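You operate a simulated robot arm through the tools that you are given. There is no shell and no other tool. Be economical: measure what you need, move in short steps, check, and stop when the job is done.

Carry out the task below with a simulated two-armed robot. There is one attempt and no reset: what you move stays moved.

TASK
On the top of the ply table, fold the wiping rag in half.

Only the result counts: the job must be done as asked and must still hold three seconds after the hand-in. Knocking over, shifting, dropping, spilling or breaking anything else fails it. Flat cloth is picked up by pressing the open fingertips on it (5 to 10 N) and closing them slowly along it; thin cloth reads only 2 to 8 mm in the jaws.

THE ROBOT
Two 7-joint arms with two-finger parallel grippers on one trunk, on a base that drives. Base frame: it is fixed to the floor where the robot stands at the start and does not move with it; the origin is under the middle of the robot, x ahead of it, y to its left, z up. Units: m, rad, N and s.
The left shoulder is at the start at [0.07, 0.134, 1.151], the right one opposite. Places, roughly: top of the ply table [0.5, -0.3, 0.8]. Payload 1.57 kg a hand.
Tool frame (each hand has its own): the origin (TCP) lies between the finger pads and is the grasp point; the fingertips stand 0.03 m ahead of it; z points along the fingers, y is the line along which they close. The gripper opens to 0.08 m. The fingers are 0.017 m wide and 0.012 m thick; the gripper's body (0.04 by 0.082 m) begins 0.08 m behind the TCP.
Orientation is that of the tool frame in the base frame, as a unit quaternion [x, y, z, w]. With the fingers straight down and closing along the base's y, the tool's x points along the base's -x, its y along +y and its z along -z.

THE INTERFACE
- The arms move only by the tool nudge_tool. It takes "left_increments", "right_increments" or both (then of equal length, played together; a hand with none holds still); each is a list of rows, each a list of 7 numbers: the turn, a rotation vector about the tool's x, y, z in rad, then the shift along the tool's x, y, z in m, then the opening, from 0 (shut) to 1 (fully open). In form: [[wx, wy, wz, dx, dy, dz, fingers], ...]. A call has 1 to 8 rows; each row shifts and turns the commanded pose from where the row before left it, along the tool's axes as they then stand. Rows are played at 5 a second. More than 0.05 m and 0.15 rad between two rows, or a gripper value outside its range, and nothing of the call is played. Where a pose cannot be reached the arm comes as near as it can. A force on the tool above 40 N (or 10 N above the force at the start of the call, whichever is more), or a blocked arm, ends the call early, and 0.2 s more pass. Each finger travels about 0.153 m/s and halts on what it meets, pressing with about 21 N; the grip force reading is that of the motor and also rises with nothing between the fingers. The clock runs only during rows and for 0.2 s after the last one: add rows that do not move to give the fingers time. The reply holds the time, the measured pose of the TCP, the force on the tool along the base axes, the opening and the grip force, in the units named above and with some noise.
- Cameras (640 x 400 px; columns grow to the right, rows downward): "scene" is now at [0.1292, -0.0001, 1.3595]; the picture's right is [-0.01, -1.00, 0.00], its down [-0.75, 0.00, -0.66] and it looks along [0.66, -0.00, -0.75] (base axes); focal length 260 px, centre (320, 200). "left" rides on the left gripper at [0.072, 0.007, -0.122] in its tool frame; the picture's right is [-0.09, 1.00, 0.00], its down [-0.84, -0.08, -0.54] and it looks along [-0.54, -0.05, 0.84] (tool axes); focal length 238 px, centre (320, 200). "right" rides on the right gripper at [0.072, -0.007, -0.122] in its tool frame; the picture's right is [0.09, 1.00, 0.00], its down [-0.84, 0.08, -0.54] and it looks along [-0.54, 0.05, 0.84] (tool axes); focal length 238 px, centre (320, 200). There is no depth. A picture from a camera that has moved, and an enlarged one, comes with that camera's place and axes in the base frame and with its lens.
- camera(camera): a new picture of that camera. No time passes.
- raise_lower(by): slides the trunk up (or, below 0, down) by that many m; the arms and the scene camera ride with it, the base frame stays. It gives what a move gives, with no picture.
- steer(legs): drives the robot by 1 to 6 legs, each [ahead, left, turn to the left] in m, m and rad, along the robot's own axes; the way and the turn of a leg run together, so that a leg with both is an arc; at most 1.5 m and 3.142 rad a leg. The arms and the cameras ride along, it lands a little off, and it stops where it bumps. It gives what a move gives.
- pan_tilt(pan, tilt): turns the head with the scene camera to pan (to the left, within 1.501 rad either way) and tilt (down, from -0.506 to 1.204), counted from straight ahead of the robot. It gives what a move gives.
- enlarge(camera, box): a new picture of the part [left, top, right, bottom] of that camera's present view, enlarged. No time passes.
- sign_off(): hands the job in; it is judged then, once.

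Work in short steps. Places have to be worked out from the pictures, the camera data and where the tool is seen: move nearer, look again, correct. Check each grasp and each placing, and mend what went wrong. You have 120 turns and 88 pictures in all, those below and enlarged ones among them. Open the grippers and draw the arms clear of the work before you hand the job in, unless the task says otherwise; then end with one line.

The tools are called after "Emit:" as a command line: name --argument value ..., lists and objects as JSON in quotes. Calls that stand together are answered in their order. nudge_tool: Moves the arms, as the interface text tells. Its arguments: {"type":"object","properties":{"left_increments":{"type":"array","items":{"type":"array","items":{"type":"number"}}},"right_increments":{"type":"array","items":{"type":"array","items":{"type":"number"}}}},"required":[]} The other tools are called the same way: raise_lower (by) slides the trunk up or down; steer (legs) drives the base; pan_tilt (pan, tilt) turns the head that bears the scene camera; camera (camera) takes a picture; enlarge (camera, box) takes an enlarged picture of a part of a camera's view; sign_off () hands the job in.

At the start:

```text
time: 0.0
left_position: [0.4806, 0.1856, 1.052]
left_ee_rot: [-0.002, 1.0, 0.0, -0.001]
left_ft_force: [-0.2, -0.1, -0.2]
left_width: 0.0799
left_grip_force: 0.1
right_position: [0.4111, -0.2071, 1.0983]
right_ee_rot: [-0.001, 1.0, 0.0, 0.0]
right_ft_force: [-0.1, 0.4, -0.3]
right_width: 0.08
right_grip_force: 0.1
trunk travel left (down, up): [-0.725, 0.215]
robot x, y, heading: [-0.0029, 0.0015, -0.001]
head pan, tilt: [-0.007, 0.843]
```

scene: 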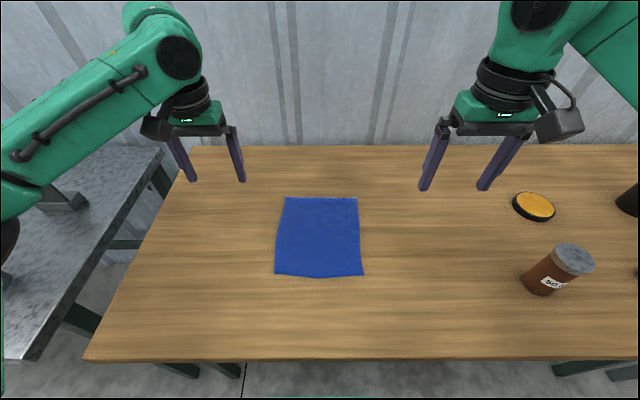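
right: 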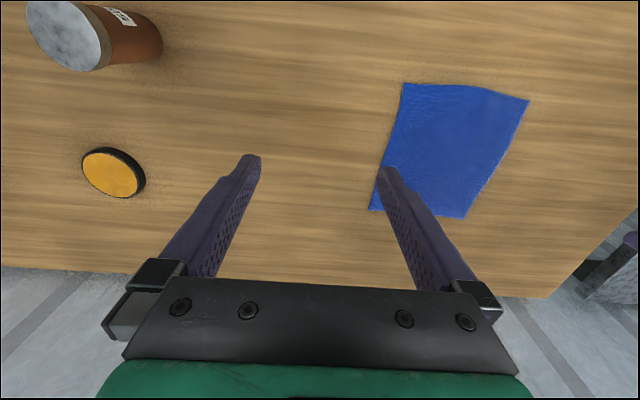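
left: 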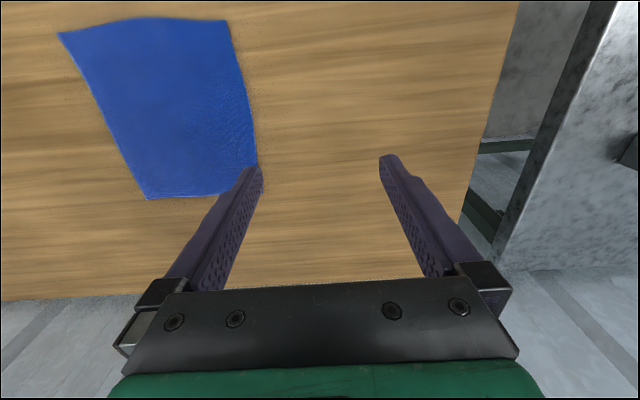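

The cloth appears to lie at about x 0.395–0.633 and y ±0.10. I'll bring both hands above the near corners, with the fingers partly closed, so I can fold the near edge onto the far edge.

Emit:
nudge_tool --left_increments '[[0, 0, 0, 0.0105, -0.0197, 0.0253, 0.4], [0, 0, 0, 0.0105, -0.0197, 0.0253, 0.4], [0, 0, 0, 0.0105, -0.0197, 0.0253, 0.4], [0, 0, 0, 0.0105, -0.0197, 0.0253, 0.4], [0, 0, 0, 0.0105, -0.0197, 0.0253, 0.4], [0, 0, 0, 0.0105, -0.0197, 0.0253, 0.4], [0, 0, 0, 0, 0, 0, 0.4]]' --right_increments '[[0, 0, 0, -0.0011, 0.0237, 0.033, 0.4], [0, 0, 0, -0.0011, 0.0237, 0.033, 0.4], [0, 0, 0, -0.0011, 0.0237, 0.033, 0.4], [0, 0, 0, -0.0011, 0.0237, 0.033, 0.4], [0, 0, 0, -0.0011, 0.0237, 0.033, 0.4], [0, 0, 0, -0.0011, 0.0237, 0.033, 0.4], [0, 0, 0, 0, 0, 0, 0.4]]'

Emit:
camera --camera "scene"

Emit:
camera --camera "left"

Emit:
camera --camera "right"

```text
time: 1.6
left_position: [0.4178, 0.0691, 0.8993]
left_ee_rot: [0.0, 1.0, -0.002, 0.0]
left_ft_force: [-1.0, -0.2, 0.4]
left_width: 0.032
left_grip_force: 0.1
right_position: [0.4177, -0.0643, 0.9002]
right_ee_rot: [0.0, 1.0, 0.0, 0.001]
right_ft_force: [-0.3, -0.5, 0.2]
right_width: 0.032
right_grip_force: 0.0
trunk travel left (down, up): [-0.725, 0.215]
robot x, y, heading: [0.0013, 0.0014, -0.002]
head pan, tilt: [-0.007, 0.843]
```

```text
84 pictures are left
camera scene: at [0.1287, -0.0002, 1.3596], right [-0.01, -1.0, 0.0], down [-0.75, 0.0, -0.67], along [0.67, 0.0, -0.75], focal length 260 px, centre (320, 200)
```

scene: 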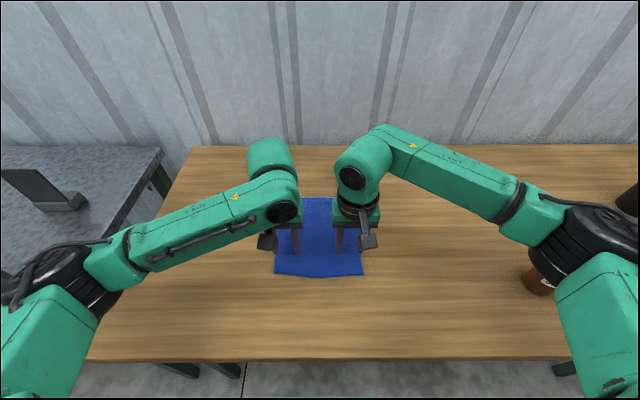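

```text
83 pictures are left
camera left: at [0.3455, 0.0747, 1.0193], right [0.09, 1.0, 0.0], down [0.84, -0.08, 0.54], along [0.54, -0.05, -0.84], focal length 238 px, centre (320, 200)
```

left: 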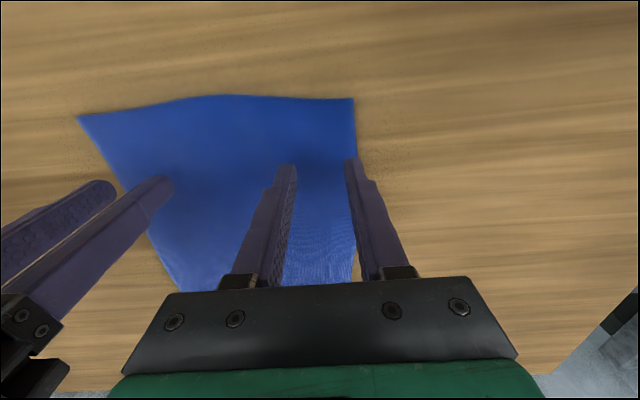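

```text
82 pictures are left
camera right: at [0.3461, -0.0704, 1.0226], right [-0.09, 1.0, 0.0], down [0.84, 0.08, 0.54], along [0.54, 0.05, -0.84], focal length 238 px, centre (320, 200)
```

right: 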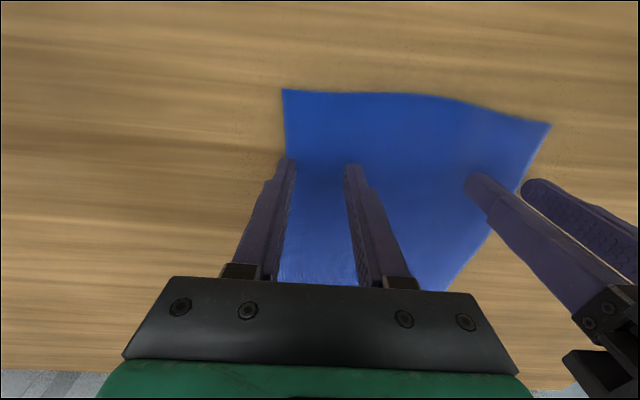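

The near edge is at x≈0.382. I'll shift both hands about 2 cm toward it and come down to just above the cloth.

Emit:
nudge_tool --left_increments '[[0, 0, 0, 0.011, 0, 0.02, 0.4], [0, 0, 0, 0.011, 0, 0.02, 0.4], [0, 0, 0, 0, 0, 0.02, 0.4], [0, 0, 0, 0, 0, 0, 0.4]]' --right_increments '[[0, 0, 0, 0.011, -0.001, 0.02, 0.4], [0, 0, 0, 0.011, -0.001, 0.02, 0.4], [0, 0, 0, 0, 0, 0.02, 0.4], [0, 0, 0, 0, 0, 0, 0.4]]'

Emit:
camera --camera "left"

Emit:
camera --camera "right"

```text
time: 2.1
left_position: [0.4077, 0.0668, 0.8835]
left_ee_rot: [-0.003, 1.0, -0.002, 0.014]
left_ft_force: [-4.2, 1.4, 15.1]
left_width: 0.0321
left_grip_force: 0.0
right_position: [0.4069, -0.0648, 0.8833]
right_ee_rot: [0.003, 1.0, 0.004, 0.009]
right_ft_force: [-2.4, -1.7, 12.3]
right_width: 0.0317
right_grip_force: 0.0
trunk travel left (down, up): [-0.725, 0.215]
robot x, y, heading: [-0.0019, -0.0002, -0.001]
head pan, tilt: [-0.007, 0.843]
stopped in row 2 (left hand): the force on the tool passed its limit (the readings are from after the stop); the commanded pose is now the measured one
```

```text
81 pictures are left
camera left: at [0.3329, 0.075, 1.0018], right [0.09, 1.0, 0.0], down [0.82, -0.07, 0.57], along [0.56, -0.05, -0.82], focal length 238 px, centre (320, 200)
```

left: 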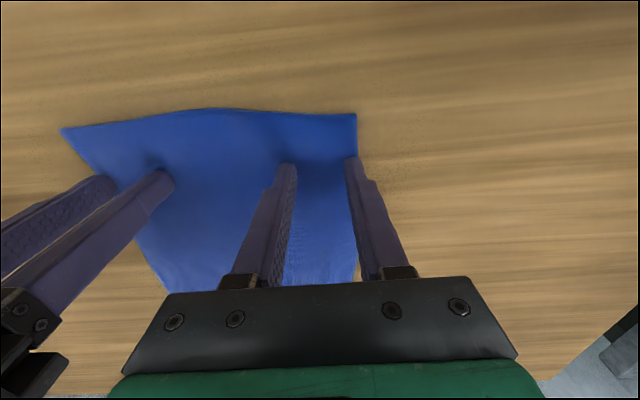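

```text
80 pictures are left
camera right: at [0.3333, -0.0713, 1.0044], right [-0.09, 1.0, 0.01], down [0.83, 0.07, 0.56], along [0.55, 0.05, -0.83], focal length 238 px, centre (320, 200)
```

right: 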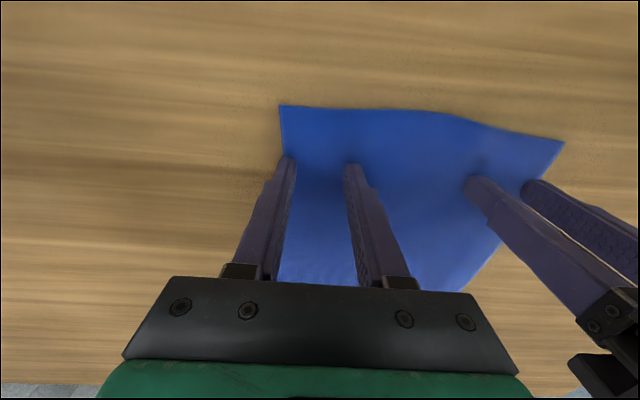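

Contact came at TCP z≈0.883, so the table top is at about 0.852, and with that the near edge works out at x≈0.370. I'll lift, level the tools and move to x≈0.384, y≈±0.062.

Emit:
nudge_tool --left_increments '[[0, 0.014, 0, 0, 0, -0.012, 0.4], [0, 0.013, 0, 0.012, -0.002, -0.004, 0.4], [0, 0, 0, 0.012, -0.002, 0, 0.4], [0, 0, 0, 0, 0, 0, 0.4], [0, 0, 0, 0, 0, 0, 0.4]]' --right_increments '[[0, 0.009, 0, 0, 0, -0.012, 0.4], [0, 0.009, 0, 0.012, 0.001, -0.004, 0.4], [0, 0, 0, 0.012, 0.001, 0, 0.4], [0, 0, 0, 0, 0, 0, 0.4], [0, 0, 0, 0, 0, 0, 0.4]]'

Emit:
camera --camera "left"

Emit:
camera --camera "right"

```text
time: 3.3
left_position: [0.386, 0.0646, 0.8964]
left_ee_rot: [-0.003, 1.0, -0.002, -0.001]
left_ft_force: [-0.4, -0.3, -0.2]
left_width: 0.0316
left_grip_force: 0.0
right_position: [0.3844, -0.0627, 0.8966]
right_ee_rot: [0.002, 1.0, 0.003, -0.002]
right_ft_force: [0.0, 0.8, -0.7]
right_width: 0.032
right_grip_force: 0.0
trunk travel left (down, up): [-0.725, 0.215]
robot x, y, heading: [-0.0012, 0.0027, -0.0]
head pan, tilt: [-0.007, 0.843]
```

```text
79 pictures are left
camera left: at [0.3142, 0.0707, 1.0177], right [0.09, 1.0, 0.0], down [0.84, -0.07, 0.54], along [0.54, -0.05, -0.84], focal length 238 px, centre (320, 200)
```

left: 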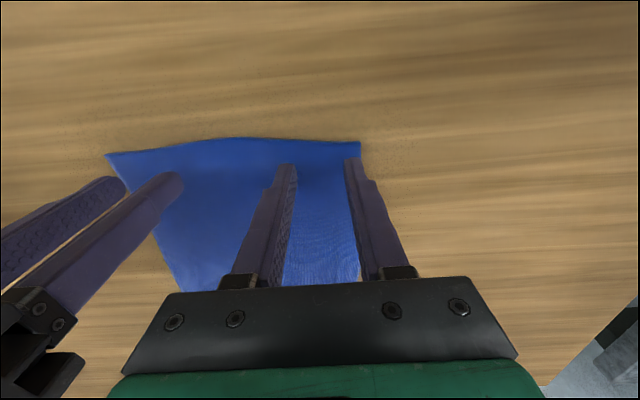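

```text
78 pictures are left
camera right: at [0.3143, -0.069, 1.0197], right [-0.09, 1.0, 0.01], down [0.84, 0.07, 0.54], along [0.54, 0.05, -0.84], focal length 238 px, centre (320, 200)
```

right: 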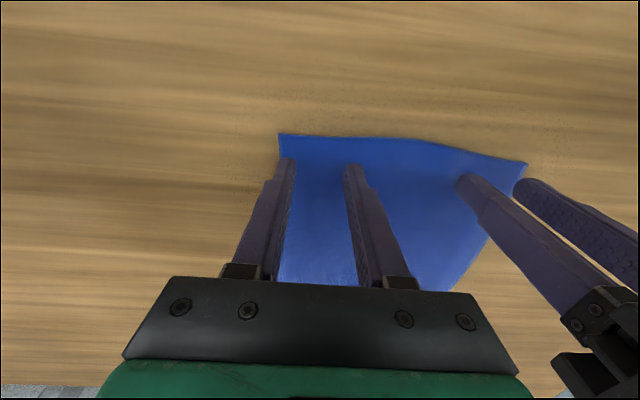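

The fingers are over both near corners, just inside the edge. I'll lower slowly until they touch.

Emit:
nudge_tool --left_increments '[[0, 0, 0, 0, 0, 0.003, 0.4], [0, 0, 0, 0, 0, 0.003, 0.4], [0, 0, 0, 0, 0, 0.003, 0.4], [0, 0, 0, 0, 0, 0.002, 0.4], [0, 0, 0, 0, 0, 0.001, 0.4], [0, 0, 0, 0, 0, 0.001, 0.4], [0, 0, 0, 0, 0, 0, 0.4]]' --right_increments '[[0, 0, 0, 0, 0, 0.003, 0.4], [0, 0, 0, 0, 0, 0.003, 0.4], [0, 0, 0, 0, 0, 0.003, 0.4], [0, 0, 0, 0, 0, 0.002, 0.4], [0, 0, 0, 0, 0, 0.001, 0.4], [0, 0, 0, 0, 0, 0.001, 0.4], [0, 0, 0, 0, 0, 0, 0.4]]'

```text
time: 4.9
left_position: [0.3852, 0.0645, 0.8842]
left_ee_rot: [-0.003, 1.0, -0.003, -0.003]
left_ft_force: [0.7, 0.3, 2.7]
left_width: 0.0321
left_grip_force: 0.0
right_position: [0.3847, -0.0634, 0.8845]
right_ee_rot: [0.003, 1.0, 0.003, -0.002]
right_ft_force: [2.2, -0.2, 5.1]
right_width: 0.0318
right_grip_force: 0.0
trunk travel left (down, up): [-0.725, 0.215]
robot x, y, heading: [-0.0036, -0.0002, 0.0]
head pan, tilt: [-0.007, 0.843]
```

Contact is light: 2.7 N on the left and 5.1 N on the right. I'll press a little more and close slowly.

Emit:
nudge_tool --left_increments '[[0, 0, 0, 0, 0, 0.0015, 0.4], [0, 0, 0, 0, 0, 0.001, 0.33], [0, 0, 0, 0, 0, 0, 0.26], [0, 0, 0, 0, 0, 0, 0.19], [0, 0, 0, 0, 0, 0, 0.12], [0, 0, 0, 0, 0, 0, 0.06], [0, 0, 0, 0, 0, 0, 0.0], [0, 0, 0, 0, 0, 0, 0.0]]' --right_increments '[[0, 0, 0, 0, 0, 0.001, 0.4], [0, 0, 0, 0, 0, 0.0005, 0.33], [0, 0, 0, 0, 0, 0, 0.26], [0, 0, 0, 0, 0, 0, 0.19], [0, 0, 0, 0, 0, 0, 0.12], [0, 0, 0, 0, 0, 0, 0.06], [0, 0, 0, 0, 0, 0, 0.0], [0, 0, 0, 0, 0, 0, 0.0]]'

Emit:
camera --camera "left"

Emit:
camera --camera "right"

```text
time: 6.7
left_position: [0.3839, 0.0644, 0.8827]
left_ee_rot: [-0.002, 1.0, -0.003, 0.0]
left_ft_force: [1.4, -1.9, 25.2]
left_width: 0.0
left_grip_force: 20.6
right_position: [0.3822, -0.0643, 0.8841]
right_ee_rot: [0.002, 1.0, 0.004, -0.001]
right_ft_force: [-0.2, 0.8, 6.7]
right_width: 0.0
right_grip_force: 20.9
trunk travel left (down, up): [-0.725, 0.215]
robot x, y, heading: [-0.0042, 0.0024, 0.002]
head pan, tilt: [-0.007, 0.843]
```

```text
77 pictures are left
camera left: at [0.3121, 0.0704, 1.0036], right [0.09, 1.0, 0.0], down [0.84, -0.07, 0.54], along [0.54, -0.05, -0.84], focal length 238 px, centre (320, 200)
```

left: 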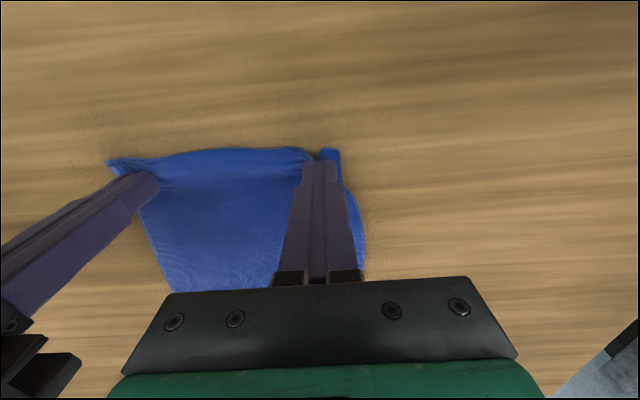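

```text
76 pictures are left
camera right: at [0.3115, -0.0697, 1.0062], right [-0.09, 1.0, 0.01], down [0.84, 0.07, 0.54], along [0.54, 0.05, -0.84], focal length 238 px, centre (320, 200)
```

right: 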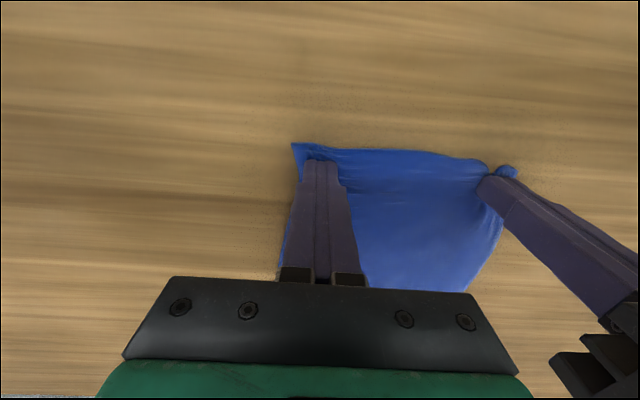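

Both widths read 0, so the pinch probably missed, though the cloth did bunch. I'll lift 2 cm to check.

Emit:
nudge_tool --left_increments '[[0, 0, 0, 0, 0, -0.01, 0], [0, 0, 0, 0, 0, -0.01, 0], [0, 0, 0, 0, 0, 0, 0.0]]' --right_increments '[[0, 0, 0, 0, 0, -0.01, 0], [0, 0, 0, 0, 0, -0.01, 0], [0, 0, 0, 0, 0, 0, 0.0]]'

Emit:
camera --camera "left"

Emit:
camera --camera "right"

```text
time: 7.5
left_position: [0.3863, 0.0663, 0.8994]
left_ee_rot: [-0.002, 1.0, -0.002, -0.003]
left_ft_force: [-0.3, 0.5, 0.8]
left_width: 0.0002
left_grip_force: 20.8
right_position: [0.3854, -0.062, 0.9017]
right_ee_rot: [0.002, 1.0, 0.004, -0.003]
right_ft_force: [-0.2, 0.4, 0.2]
right_width: 0.0002
right_grip_force: 21.1
trunk travel left (down, up): [-0.725, 0.215]
robot x, y, heading: [0.0022, -0.001, 0.002]
head pan, tilt: [-0.007, 0.843]
```

```text
75 pictures are left
camera left: at [0.3151, 0.0712, 1.0219], right [0.09, 1.0, 0.0], down [0.84, -0.07, 0.54], along [0.53, -0.05, -0.84], focal length 238 px, centre (320, 200)
```

left: 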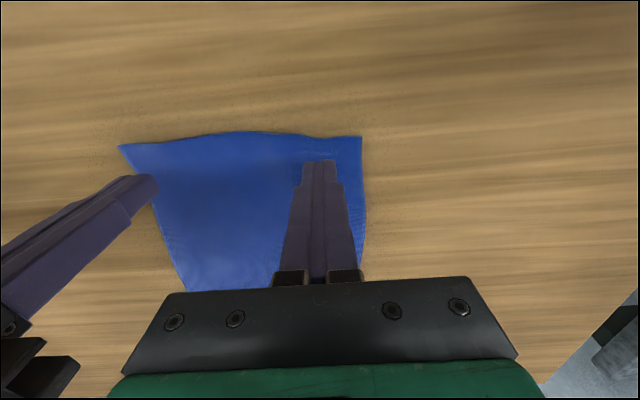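

```text
74 pictures are left
camera right: at [0.3148, -0.0691, 1.025], right [-0.09, 1.0, 0.01], down [0.84, 0.07, 0.54], along [0.54, 0.05, -0.84], focal length 238 px, centre (320, 200)
```

right: 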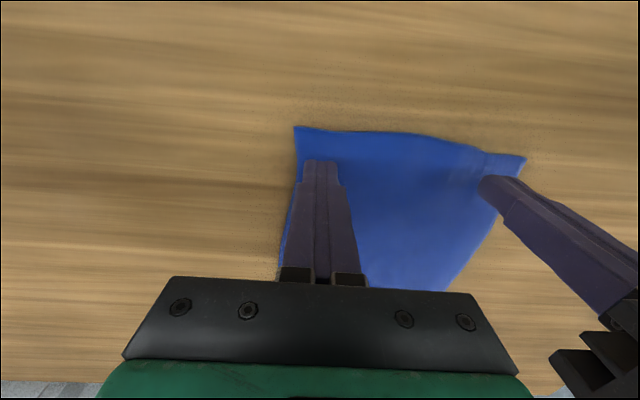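

No grasp, and the cloth sprang back flat. I'll retry with a wider opening (about 5 cm) and firmer pressure, slightly further in on the cloth.

Emit:
nudge_tool --left_increments '[[0, 0, 0, -0.003, -0.008, 0, 0.6], [0, 0, 0, 0, 0, 0.004, 0.6], [0, 0, 0, 0, 0, 0.004, 0.6], [0, 0, 0, 0, 0, 0.003, 0.6], [0, 0, 0, 0, 0, 0.003, 0.6], [0, 0, 0, 0, 0, 0.001, 0.6], [0, 0, 0, 0, 0, 0.001, 0.6], [0, 0, 0, 0, 0, 0, 0.6]]' --right_increments '[[0, 0, 0, -0.003, 0.006, 0, 0.6], [0, 0, 0, 0, 0, 0.005, 0.6], [0, 0, 0, 0, 0, 0.005, 0.6], [0, 0, 0, 0, 0, 0.003, 0.6], [0, 0, 0, 0, 0, 0.003, 0.6], [0, 0, 0, 0, 0, 0.001, 0.6], [0, 0, 0, 0, 0, 0.001, 0.6], [0, 0, 0, 0, 0, 0, 0.6]]'

```text
time: 9.3
left_position: [0.3902, 0.0571, 0.8864]
left_ee_rot: [-0.002, 1.0, -0.001, -0.002]
left_ft_force: [-0.3, 0.2, 0.6]
left_width: 0.048
left_grip_force: 0.0
right_position: [0.3875, -0.057, 0.8832]
right_ee_rot: [0.002, 1.0, 0.004, -0.002]
right_ft_force: [-0.2, 0.1, 0.8]
right_width: 0.0479
right_grip_force: 0.1
trunk travel left (down, up): [-0.725, 0.215]
robot x, y, heading: [0.0003, -0.0012, -0.003]
head pan, tilt: [-0.007, 0.843]
```

Almost no force yet, so I'll press on in 1 mm steps.

Emit:
nudge_tool --left_increments '[[0, 0, 0, 0, 0, 0.001, 0.6], [0, 0, 0, 0, 0, 0.001, 0.6], [0, 0, 0, 0, 0, 0, 0.6]]' --right_increments '[[0, 0, 0, 0, 0, 0.001, 0.6], [0, 0, 0, 0, 0, 0.001, 0.6], [0, 0, 0, 0, 0, 0, 0.6]]'

```text
time: 10.1
left_position: [0.3886, 0.0581, 0.8837]
left_ee_rot: [-0.003, 1.0, -0.002, -0.001]
left_ft_force: [-0.3, 1.7, 7.0]
left_width: 0.0479
left_grip_force: 0.2
right_position: [0.3872, -0.058, 0.8836]
right_ee_rot: [0.003, 1.0, 0.004, -0.002]
right_ft_force: [1.8, -0.8, 6.0]
right_width: 0.0477
right_grip_force: 0.0
trunk travel left (down, up): [-0.725, 0.215]
robot x, y, heading: [-0.0013, 0.0016, -0.004]
head pan, tilt: [-0.007, 0.843]
```

Force is 6–7 N on each hand, which is in the stated range. I'll close slowly at constant pressure.

Emit:
nudge_tool --left_increments '[[0, 0, 0, 0, 0, 0, 0.54], [0, 0, 0, 0, 0, 0, 0.48], [0, 0, 0, 0, 0, 0, 0.42], [0, 0, 0, 0, 0, 0, 0.36], [0, 0, 0, 0, 0, 0, 0.3], [0, 0, 0, 0, 0, 0, 0.24], [0, 0, 0, 0, 0, 0, 0.18]]' --right_increments '[[0, 0, 0, 0, 0, 0, 0.54], [0, 0, 0, 0, 0, 0, 0.48], [0, 0, 0, 0, 0, 0, 0.42], [0, 0, 0, 0, 0, 0, 0.36], [0, 0, 0, 0, 0, 0, 0.3], [0, 0, 0, 0, 0, 0, 0.24], [0, 0, 0, 0, 0, 0, 0.18]]'

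Emit:
camera --camera "left"

Emit:
camera --camera "right"

```text
time: 11.7
left_position: [0.3877, 0.0569, 0.8836]
left_ee_rot: [-0.004, 1.0, -0.003, -0.001]
left_ft_force: [-0.2, -2.3, 8.5]
left_width: 0.0156
left_grip_force: 0.8
right_position: [0.3852, -0.0566, 0.8824]
right_ee_rot: [0.002, 1.0, 0.003, -0.001]
right_ft_force: [0.8, -0.6, 6.7]
right_width: 0.0158
right_grip_force: 1.4
trunk travel left (down, up): [-0.725, 0.215]
robot x, y, heading: [0.0009, -0.0016, 0.002]
head pan, tilt: [-0.007, 0.843]
```

```text
73 pictures are left
camera left: at [0.3168, 0.0631, 1.0045], right [0.09, 1.0, -0.01], down [0.84, -0.07, 0.54], along [0.54, -0.05, -0.84], focal length 238 px, centre (320, 200)
```

left: 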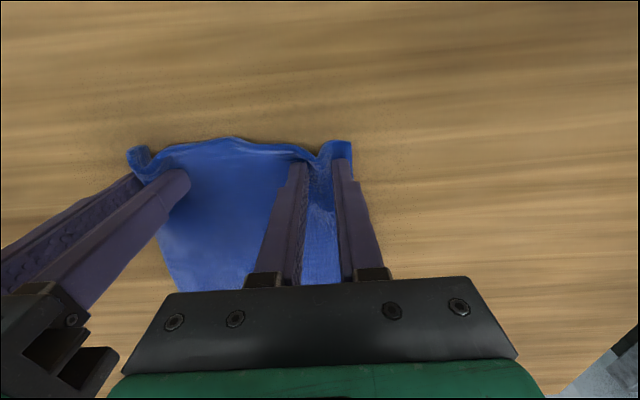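

```text
72 pictures are left
camera right: at [0.3159, -0.0635, 1.0057], right [-0.09, 1.0, 0.01], down [0.84, 0.07, 0.54], along [0.54, 0.05, -0.84], focal length 238 px, centre (320, 200)
```

right: 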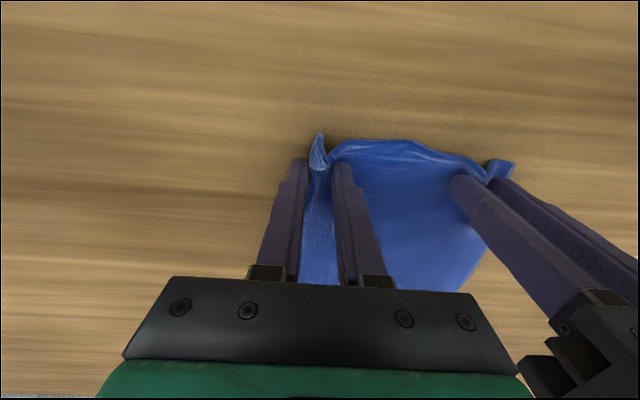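

The cloth is bunching up between the fingers of both hands. I'll finish closing.

Emit:
nudge_tool --left_increments '[[0, 0, 0, 0, 0, 0, 0.13], [0, 0, 0, 0, 0, 0, 0.08], [0, 0, 0, 0, 0, 0, 0.04], [0, 0, 0, 0, 0, 0, 0.0], [0, 0, 0, 0, 0, 0, 0.0]]' --right_increments '[[0, 0, 0, 0, 0, 0, 0.13], [0, 0, 0, 0, 0, 0, 0.08], [0, 0, 0, 0, 0, 0, 0.04], [0, 0, 0, 0, 0, 0, 0.0], [0, 0, 0, 0, 0, 0, 0.0]]'

Emit:
camera --camera "left"

Emit:
camera --camera "right"

```text
time: 12.9
left_position: [0.3883, 0.0563, 0.8846]
left_ee_rot: [-0.002, 1.0, -0.004, -0.001]
left_ft_force: [1.1, -19.9, 8.6]
left_width: 0.0052
left_grip_force: 21.0
right_position: [0.3871, -0.0564, 0.8839]
right_ee_rot: [0.003, 1.0, 0.005, -0.001]
right_ft_force: [0.1, 20.6, 5.0]
right_width: 0.0088
right_grip_force: 20.8
trunk travel left (down, up): [-0.725, 0.215]
robot x, y, heading: [0.0008, 0.0021, 0.002]
head pan, tilt: [-0.007, 0.843]
```

```text
71 pictures are left
camera left: at [0.317, 0.0628, 1.0045], right [0.09, 1.0, -0.01], down [0.84, -0.07, 0.54], along [0.54, -0.05, -0.84], focal length 238 px, centre (320, 200)
```

left: 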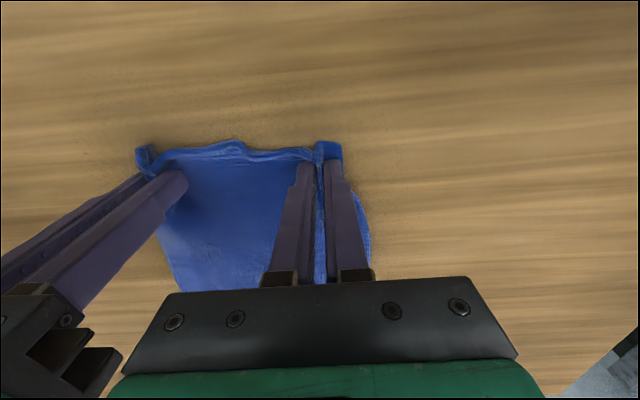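

```text
70 pictures are left
camera right: at [0.3161, -0.063, 1.0059], right [-0.09, 1.0, 0.01], down [0.84, 0.07, 0.54], along [0.54, 0.06, -0.84], focal length 238 px, centre (320, 200)
```

right: 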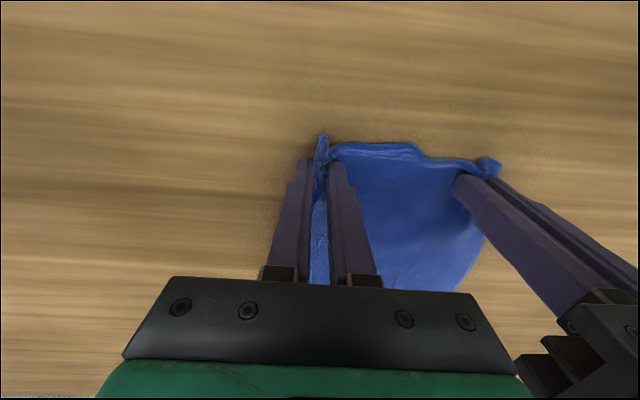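

Both hands now hold cloth, 5 mm on the left and 9 mm on the right. I'll lift 5 cm with the hands eased 5 mm apart, and look.

Emit:
nudge_tool --left_increments '[[0, 0, 0, 0, 0, -0.01, 0], [0, 0, 0, -0.003, 0, -0.015, 0], [0, 0, 0, -0.005, 0, -0.015, 0], [0, 0, 0, -0.005, 0, -0.01, 0], [0, 0, 0, 0, 0, 0, 0]]' --right_increments '[[0, 0, 0, 0, 0, -0.01, 0], [0, 0, 0, -0.003, 0, -0.015, 0], [0, 0, 0, -0.005, 0, -0.015, 0], [0, 0, 0, -0.005, 0, -0.01, 0], [0, 0, 0, 0, 0, 0, 0]]'

Emit:
camera --camera "scene"

Emit:
camera --camera "left"

Emit:
camera --camera "right"

```text
time: 14.1
left_position: [0.4025, 0.0566, 0.933]
left_ee_rot: [-0.002, 1.0, -0.004, -0.002]
left_ft_force: [-0.6, -20.7, -1.0]
left_width: 0.0054
left_grip_force: 21.4
right_position: [0.4009, -0.0561, 0.933]
right_ee_rot: [0.002, 1.0, 0.005, -0.002]
right_ft_force: [1.4, 21.4, 0.1]
right_width: 0.0088
right_grip_force: 21.2
trunk travel left (down, up): [-0.725, 0.215]
robot x, y, heading: [-0.0026, -0.0018, -0.001]
head pan, tilt: [-0.007, 0.843]
```

```text
69 pictures are left
camera scene: at [0.1292, -0.0001, 1.3595], right [-0.01, -1.0, 0.0], down [-0.75, 0.0, -0.66], along [0.66, 0.0, -0.75], focal length 260 px, centre (320, 200)
```

scene: 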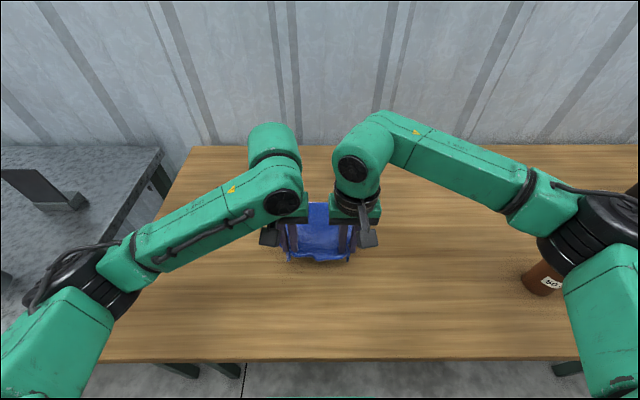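

```text
68 pictures are left
camera left: at [0.3316, 0.0637, 1.0538], right [0.09, 1.0, -0.01], down [0.84, -0.07, 0.54], along [0.54, -0.05, -0.84], focal length 238 px, centre (320, 200)
```

left: 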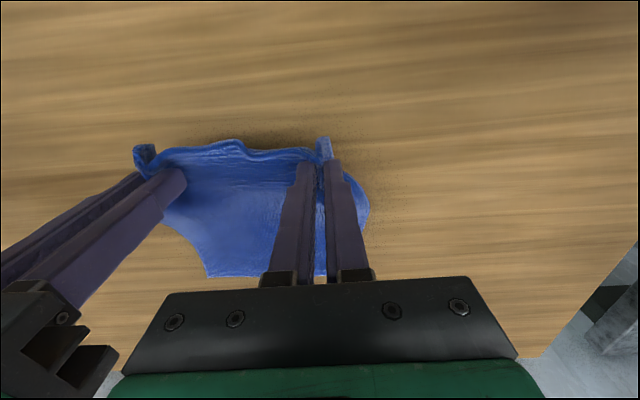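

```text
67 pictures are left
camera right: at [0.3298, -0.0631, 1.0548], right [-0.09, 1.0, 0.01], down [0.84, 0.07, 0.54], along [0.54, 0.06, -0.84], focal length 238 px, centre (320, 200)
```

right: 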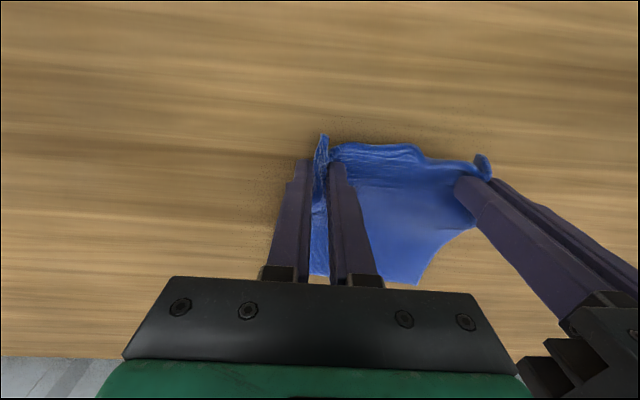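

The near edge is lifted with both corners held. I'll carry it over in an arc toward the far edge and pause partway.

Emit:
nudge_tool --left_increments '[[0, 0, 0, -0.02, 0, -0.02, 0], [0, 0, 0, -0.02, 0, -0.015, 0], [0, 0, 0, -0.02, 0, -0.008, 0], [0, 0, 0, -0.02, 0, 0, 0], [0, 0, 0, -0.02, 0, 0.003, 0], [0, 0, 0, -0.02, 0, 0.008, 0], [0, 0, 0, -0.015, 0, 0.015, 0], [0, 0, 0, 0, 0, 0, 0]]' --right_increments '[[0, 0, 0, -0.02, 0, -0.02, 0], [0, 0, 0, -0.02, 0, -0.015, 0], [0, 0, 0, -0.02, 0, -0.008, 0], [0, 0, 0, -0.02, 0, 0, 0], [0, 0, 0, -0.02, 0, 0.003, 0], [0, 0, 0, -0.02, 0, 0.008, 0], [0, 0, 0, -0.015, 0, 0.015, 0], [0, 0, 0, 0, 0, 0, 0]]'

Emit:
camera --camera "scene"

Emit:
camera --camera "left"

Emit:
camera --camera "right"

```text
time: 15.9
left_position: [0.5374, 0.0567, 0.9485]
left_ee_rot: [-0.001, 1.0, -0.003, -0.002]
left_ft_force: [-1.0, -20.8, 0.3]
left_width: 0.0055
left_grip_force: 21.4
right_position: [0.5357, -0.0556, 0.9491]
right_ee_rot: [0.001, 1.0, 0.004, -0.003]
right_ft_force: [-0.1, 21.6, 0.7]
right_width: 0.0089
right_grip_force: 20.8
trunk travel left (down, up): [-0.725, 0.215]
robot x, y, heading: [-0.0027, -0.0021, -0.001]
head pan, tilt: [-0.007, 0.843]
```

```text
66 pictures are left
camera scene: at [0.1287, -0.0001, 1.3596], right [-0.01, -1.0, 0.0], down [-0.75, 0.0, -0.67], along [0.67, 0.0, -0.75], focal length 260 px, centre (320, 200)
```

scene: 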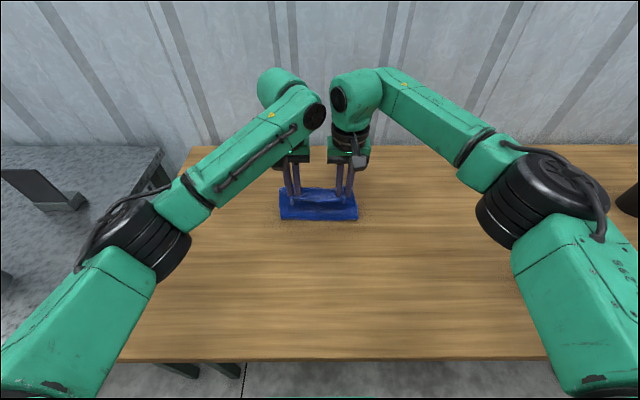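

```text
65 pictures are left
camera left: at [0.4665, 0.0633, 1.0702], right [0.09, 1.0, -0.01], down [0.84, -0.07, 0.54], along [0.54, -0.05, -0.84], focal length 238 px, centre (320, 200)
```

left: 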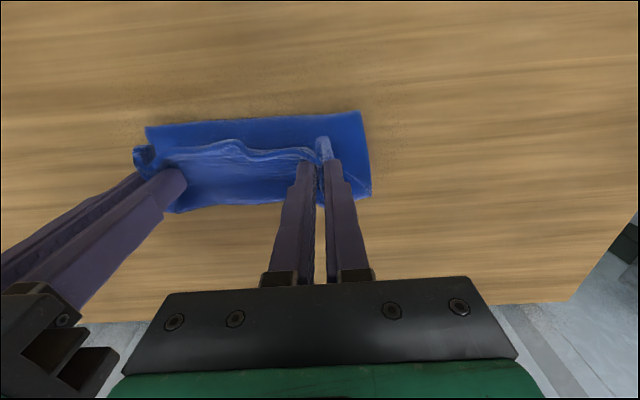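

```text
64 pictures are left
camera right: at [0.465, -0.0632, 1.0717], right [-0.09, 1.0, 0.01], down [0.84, 0.07, 0.54], along [0.54, 0.06, -0.84], focal length 238 px, centre (320, 200)
```

right: 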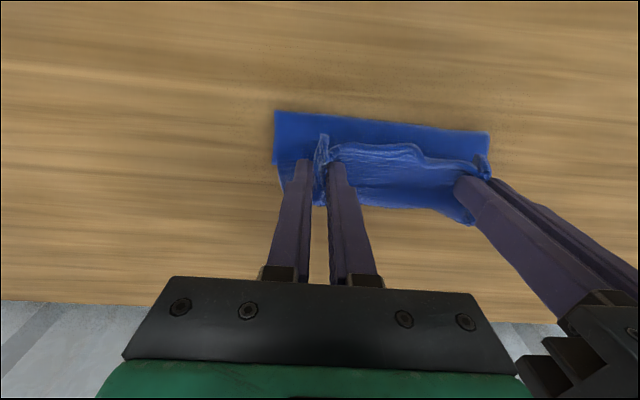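

The fold is forming well. Before setting it down I'll tilt both hands with the fingertips toward the robot, so the pinched edge rolls forward instead of curling under.

Emit:
nudge_tool --left_increments '[[0, 0.12, 0, 0, 0, 0, 0], [0, 0.12, 0, 0, 0, 0, 0], [0, 0.12, 0, 0, 0, 0, 0], [0, 0.12, 0, 0, 0, 0, 0], [0, 0.12, 0, 0, 0, 0, 0], [0, 0, 0, 0, 0, 0, 0]]' --right_increments '[[0, 0.12, 0, 0, 0, 0, 0], [0, 0.12, 0, 0, 0, 0, 0], [0, 0.12, 0, 0, 0, 0, 0], [0, 0.12, 0, 0, 0, 0, 0], [0, 0.12, 0, 0, 0, 0, 0], [0, 0, 0, 0, 0, 0, 0]]'

Emit:
camera --camera "scene"

Emit:
camera --camera "left"

```text
time: 17.3
left_position: [0.51, 0.0623, 0.9617]
left_ee_rot: [-0.002, 0.977, -0.004, -0.211]
left_ft_force: [-0.5, -21.9, -2.0]
left_width: 0.006
left_grip_force: 20.7
left hand out of reach, approached as far as the arm can: row 3, 4, 5
right_position: [0.5104, -0.0614, 0.9498]
right_ee_rot: [-0.01, 0.98, 0.005, -0.197]
right_ft_force: [0.2, 21.5, 1.5]
right_width: 0.0051
right_grip_force: 20.6
right hand out of reach, approached as far as the arm can: row 3, 4, 5
trunk travel left (down, up): [-0.725, 0.215]
robot x, y, heading: [0.0012, 0.0017, 0.001]
head pan, tilt: [-0.007, 0.843]
```

```text
63 pictures are left
camera scene: at [0.1292, -0.0001, 1.3595], right [-0.01, -1.0, 0.0], down [-0.75, 0.0, -0.66], along [0.66, 0.0, -0.75], focal length 260 px, centre (320, 200)
```

scene: 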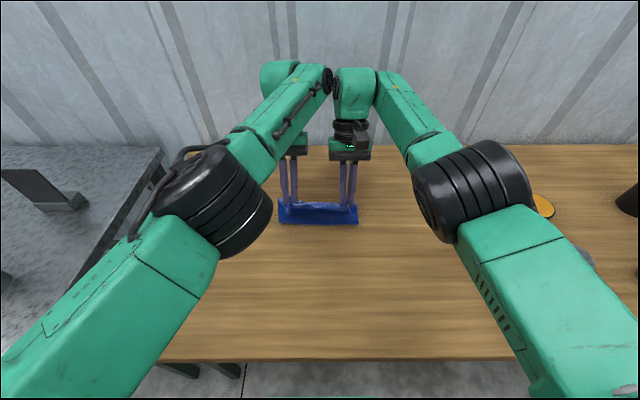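

```text
62 pictures are left
camera left: at [0.4957, 0.0683, 1.1007], right [0.08, 1.0, -0.04], down [0.99, -0.07, 0.15], along [0.15, -0.06, -0.99], focal length 238 px, centre (320, 200)
```

left: 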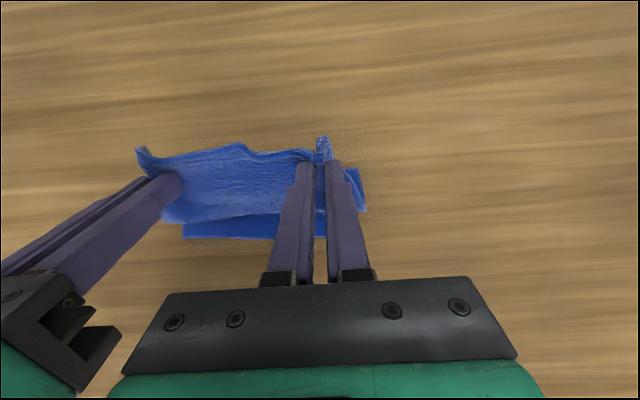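

The arms are at their reach limit for that tilt. I'll level the hands again and place the edge with the fingers vertical.

Emit:
nudge_tool --left_increments '[[0, -0.12, 0, 0, 0, 0, 0], [0, -0.12, 0, 0, 0, 0, 0], [0, -0.12, 0, 0, 0, 0, 0], [0, -0.06, 0, 0, 0, 0, 0], [0, 0, 0, 0, 0, 0, 0]]' --right_increments '[[0, -0.12, 0, 0, 0, 0, 0], [0, -0.12, 0, 0, 0, 0, 0], [0, -0.12, 0, 0, 0, 0, 0], [0, -0.06, 0, 0, 0, 0, 0], [0, 0, 0, 0, 0, 0, 0]]'

```text
time: 18.5
left_position: [0.5337, 0.0469, 0.9786]
left_ee_rot: [-0.018, 0.991, -0.015, -0.134]
left_ft_force: [-0.4, -4.0, -1.1]
left_width: 0.0036
left_grip_force: 21.1
left hand out of reach, approached as far as the arm can: row 1, 2, 3, 4
right_position: [0.5107, -0.0635, 0.9502]
right_ee_rot: [-0.009, 1.0, 0.004, 0.013]
right_ft_force: [1.2, 3.3, 0.7]
right_width: 0.004
right_grip_force: 20.8
right hand out of reach, approached as far as the arm can: row 1
trunk travel left (down, up): [-0.725, 0.215]
robot x, y, heading: [-0.0007, 0.0002, -0.001]
head pan, tilt: [-0.007, 0.843]
```

The left hand lagged in a stretched pose and the side force dropped. I'll check that the cloth is still held.

Emit:
camera --camera "scene"

Emit:
camera --camera "left"

Emit:
camera --camera "right"

```text
61 pictures are left
camera scene: at [0.1296, 0.0003, 1.3595], right [-0.01, -1.0, 0.0], down [-0.75, 0.0, -0.66], along [0.66, 0.0, -0.75], focal length 260 px, centre (320, 200)
```

scene: 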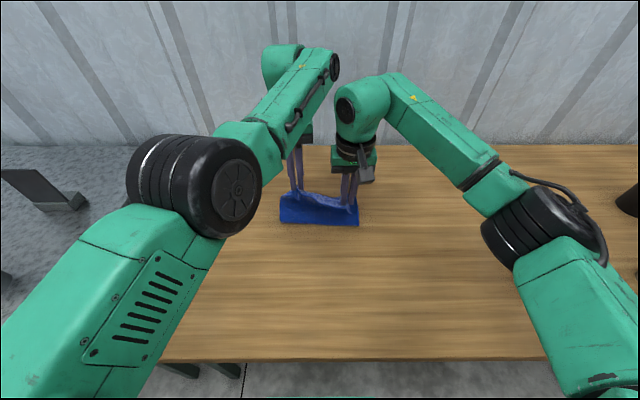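

```text
60 pictures are left
camera left: at [0.4971, 0.0559, 1.1134], right [0.05, 1.0, -0.05], down [0.95, -0.03, 0.3], along [0.3, -0.06, -0.95], focal length 238 px, centre (320, 200)
```

left: 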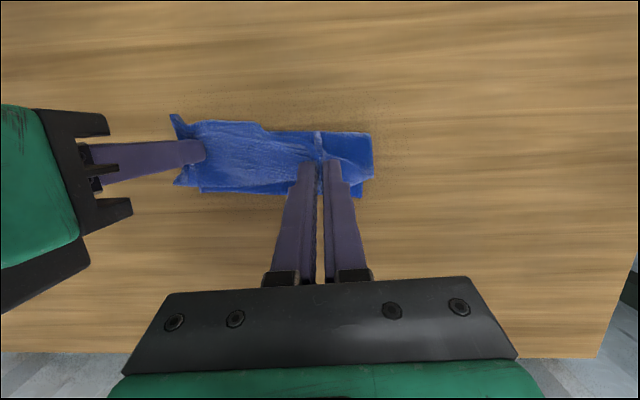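

```text
59 pictures are left
camera right: at [0.4372, -0.0712, 1.0696], right [-0.11, 0.99, 0.01], down [0.82, 0.09, 0.56], along [0.56, 0.07, -0.83], focal length 238 px, centre (320, 200)
```

right: 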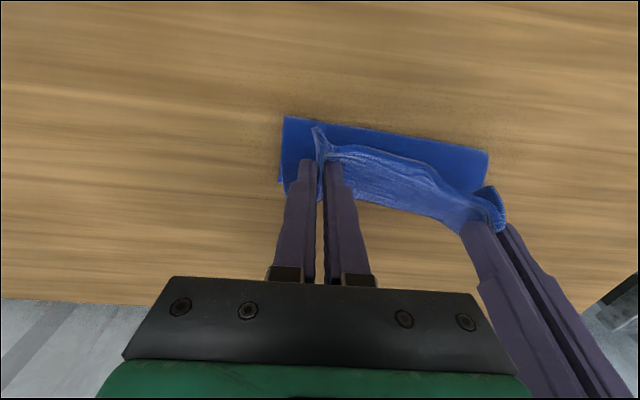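

Both hands still hold the cloth. I'll bring the left hand back level and low, to match the right at x≈0.51.

Emit:
nudge_tool --left_increments '[[0, -0.09, 0, 0.01, 0.005, 0.01, 0], [0, -0.09, 0, 0.01, 0.005, 0.01, 0], [0, -0.08, 0, 0.0, 0, 0.008, 0], [0, 0, 0, 0, 0, 0, 0], [0, 0, 0, 0, 0, 0, 0]]' --right_increments '[[0, 0, 0, 0, 0, 0, 0], [0, 0, 0, 0, 0, 0, 0], [0, 0.02, 0, 0, 0, 0, 0], [0, 0, 0, 0, 0, 0, 0], [0, 0, 0, 0, 0, 0, 0]]'

```text
time: 19.7
left_position: [0.5773, 0.042, 0.9784]
left_ee_rot: [-0.022, 0.999, -0.018, -0.022]
left_ft_force: [-12.6, -17.7, -5.9]
left_width: 0.0047
left_grip_force: 20.9
left hand out of reach, approached as far as the arm can: row 1, 2, 3
right_position: [0.511, -0.0624, 0.9506]
right_ee_rot: [-0.009, 1.0, 0.005, 0.004]
right_ft_force: [13.8, 18.8, 6.5]
right_width: 0.0045
right_grip_force: 20.9
trunk travel left (down, up): [-0.725, 0.215]
robot x, y, heading: [-0.0005, -0.0005, -0.001]
head pan, tilt: [-0.007, 0.843]
```

The left hand is level but too far forward, and the cloth is taut between the hands. I'll pull it straight back to match the right.

Emit:
nudge_tool --left_increments '[[0, 0, 0, 0.02, 0.005, 0.008, 0], [0, 0, 0, 0.02, 0.005, 0.01, 0], [0, 0, 0, 0.02, 0.005, 0.01, 0], [0, 0, 0, 0, 0, 0, 0]]'

Emit:
camera --camera "scene"

```text
time: 20.7
left_position: [0.5777, 0.042, 0.9554]
left_ee_rot: [-0.023, 0.999, -0.016, -0.021]
left_ft_force: [-13.0, -17.6, -0.7]
left_width: 0.005
left_grip_force: 21.3
left hand out of reach, approached as far as the arm can: row 1, 2, 3
right_position: [0.511, -0.0628, 0.9492]
right_ee_rot: [-0.009, 1.0, 0.005, 0.004]
right_ft_force: [12.3, 16.0, 0.8]
right_width: 0.0045
right_grip_force: 20.7
trunk travel left (down, up): [-0.725, 0.215]
robot x, y, heading: [-0.004, 0.0023, 0.001]
head pan, tilt: [-0.007, 0.843]
```

```text
58 pictures are left
camera scene: at [0.1294, -0.0001, 1.3595], right [-0.01, -1.0, 0.0], down [-0.75, 0.0, -0.66], along [0.66, 0.0, -0.75], focal length 260 px, centre (320, 200)
```

scene: 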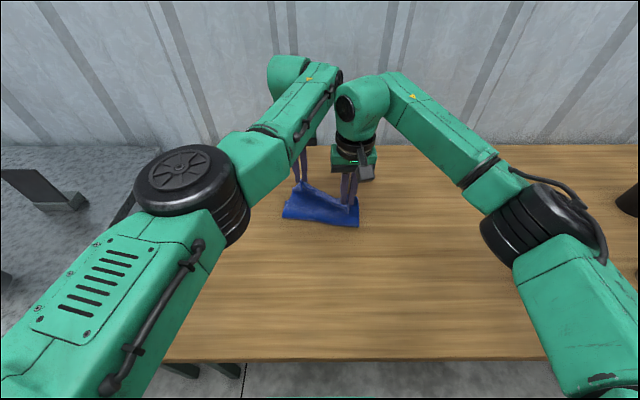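

The left hand is already near the target x (~0.577), so I'll bring the right hand forward to match it and not pull the left back.

Emit:
nudge_tool --right_increments '[[0, 0, 0, -0.015, 0, -0.004, 0], [0, 0, 0, -0.018, 0.002, 0, 0], [0, 0, 0, -0.018, 0.003, 0, 0], [0, 0, 0, -0.012, 0, 0, 0], [0, 0, 0, 0, 0, 0, 0]]'

Emit:
camera --camera "scene"

Emit:
camera --camera "right"

Emit:
camera --camera "left"

```text
time: 21.9
left_position: [0.58, 0.0446, 0.9551]
left_ee_rot: [-0.026, 0.999, -0.013, -0.019]
left_ft_force: [0.9, 0.0, 0.5]
left_width: 0.0035
left_grip_force: 20.8
right_position: [0.5761, -0.0595, 0.9532]
right_ee_rot: [-0.006, 1.0, 0.003, 0.003]
right_ft_force: [0.2, 1.0, -1.0]
right_width: 0.0041
right_grip_force: 21.3
trunk travel left (down, up): [-0.725, 0.215]
robot x, y, heading: [0.0001, -0.001, -0.0]
head pan, tilt: [-0.007, 0.843]
```

```text
57 pictures are left
camera scene: at [0.1294, -0.0006, 1.3595], right [-0.01, -1.0, 0.0], down [-0.75, 0.01, -0.66], along [0.66, 0.0, -0.75], focal length 260 px, centre (320, 200)
```

scene: 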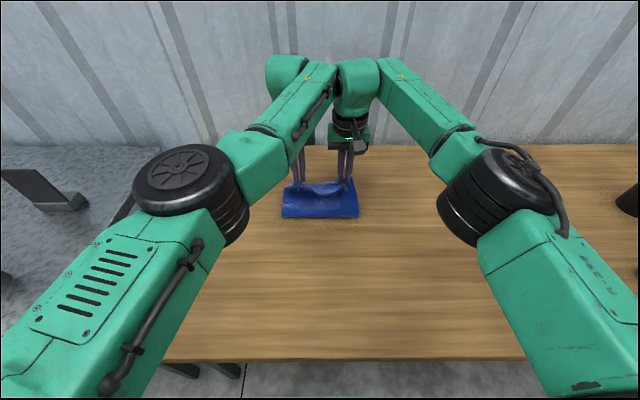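

```text
56 pictures are left
camera right: at [0.5043, -0.0674, 1.0746], right [-0.11, 0.99, 0.01], down [0.83, 0.09, 0.55], along [0.54, 0.06, -0.84], focal length 238 px, centre (320, 200)
```

right: 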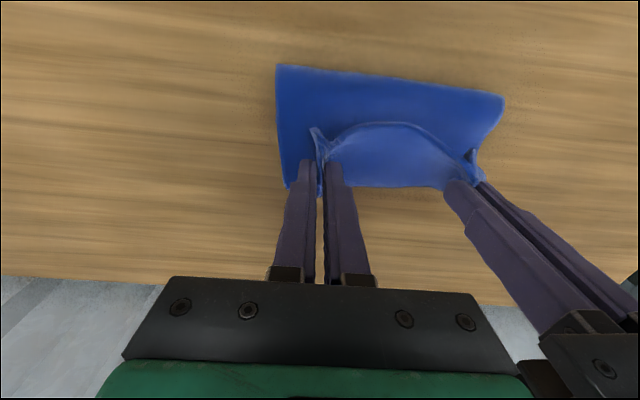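

```text
55 pictures are left
camera left: at [0.5126, 0.0509, 1.0788], right [0.04, 1.0, -0.03], down [0.86, -0.02, 0.51], along [0.51, -0.05, -0.86], focal length 238 px, centre (320, 200)
```

left: 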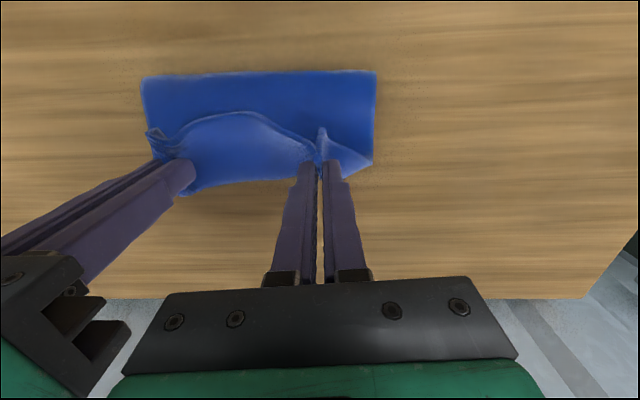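

The fold hangs evenly and the hands are aligned. I'll lower straight down so the fingertips are about 1 cm above the table.

Emit:
nudge_tool --left_increments '[[0, 0, 0, 0, 0, 0.015, 0], [0, 0, 0, 0, 0, 0.015, 0], [0, 0, 0, 0, 0, 0.015, 0], [0, 0, 0, 0, 0, 0.01, 0], [0, 0, 0, 0, 0, 0, 0]]' --right_increments '[[0, 0, 0, 0, 0, 0.015, 0], [0, 0, 0, 0, 0, 0.015, 0], [0, 0, 0, 0, 0, 0.015, 0], [0, 0, 0, 0, 0, 0.01, 0], [0, 0, 0, 0, 0, 0, 0]]'

Emit:
camera --camera "right"

Emit:
camera --camera "left"

Emit:
camera --camera "scene"

```text
time: 23.1
left_position: [0.5798, 0.0458, 0.9016]
left_ee_rot: [-0.029, 0.999, -0.014, -0.019]
left_ft_force: [0.3, -0.6, 0.5]
left_width: 0.0039
left_grip_force: 20.8
right_position: [0.576, -0.0575, 0.897]
right_ee_rot: [-0.006, 1.0, 0.002, 0.003]
right_ft_force: [0.1, 0.4, -1.3]
right_width: 0.0041
right_grip_force: 21.0
trunk travel left (down, up): [-0.725, 0.215]
robot x, y, heading: [0.003, -0.0009, -0.002]
head pan, tilt: [-0.007, 0.843]
```

```text
54 pictures are left
camera right: at [0.5045, -0.0658, 1.0201], right [-0.1, 0.99, 0.01], down [0.83, 0.08, 0.55], along [0.54, 0.06, -0.84], focal length 238 px, centre (320, 200)
```

right: 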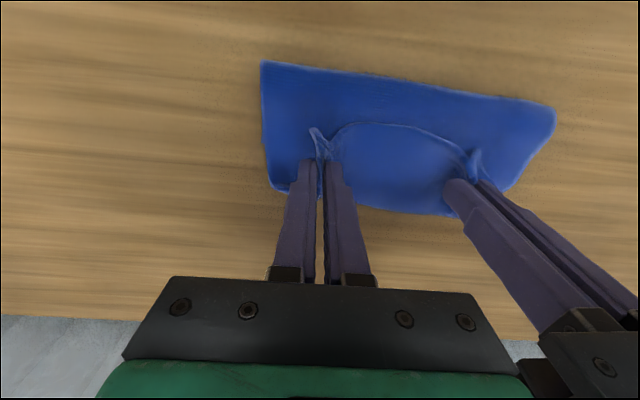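

```text
53 pictures are left
camera left: at [0.5114, 0.0512, 1.0244], right [0.03, 1.0, -0.03], down [0.86, -0.01, 0.51], along [0.51, -0.04, -0.86], focal length 238 px, centre (320, 200)
```

left: 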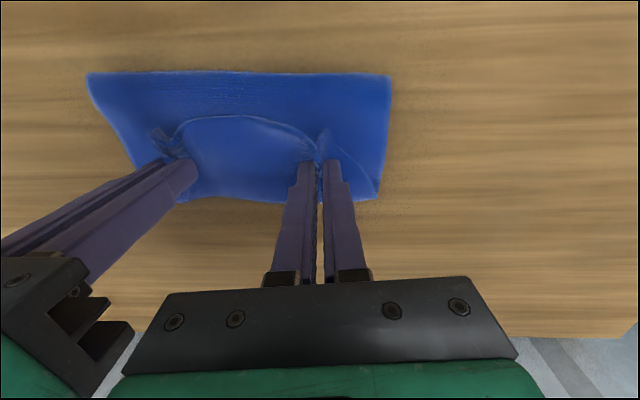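

```text
52 pictures are left
camera scene: at [0.1292, -0.0002, 1.3595], right [-0.01, -1.0, 0.0], down [-0.75, 0.0, -0.66], along [0.66, 0.0, -0.75], focal length 260 px, centre (320, 200)
```

scene: 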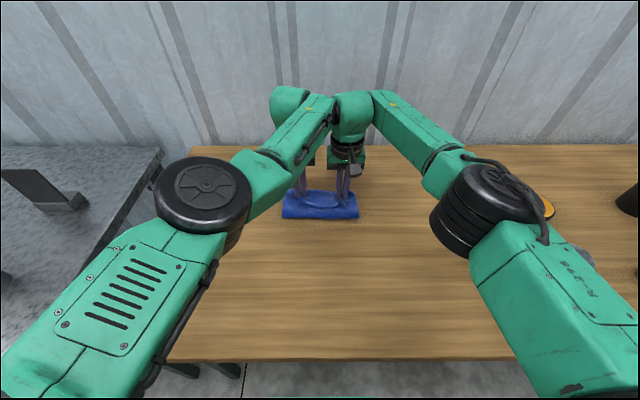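

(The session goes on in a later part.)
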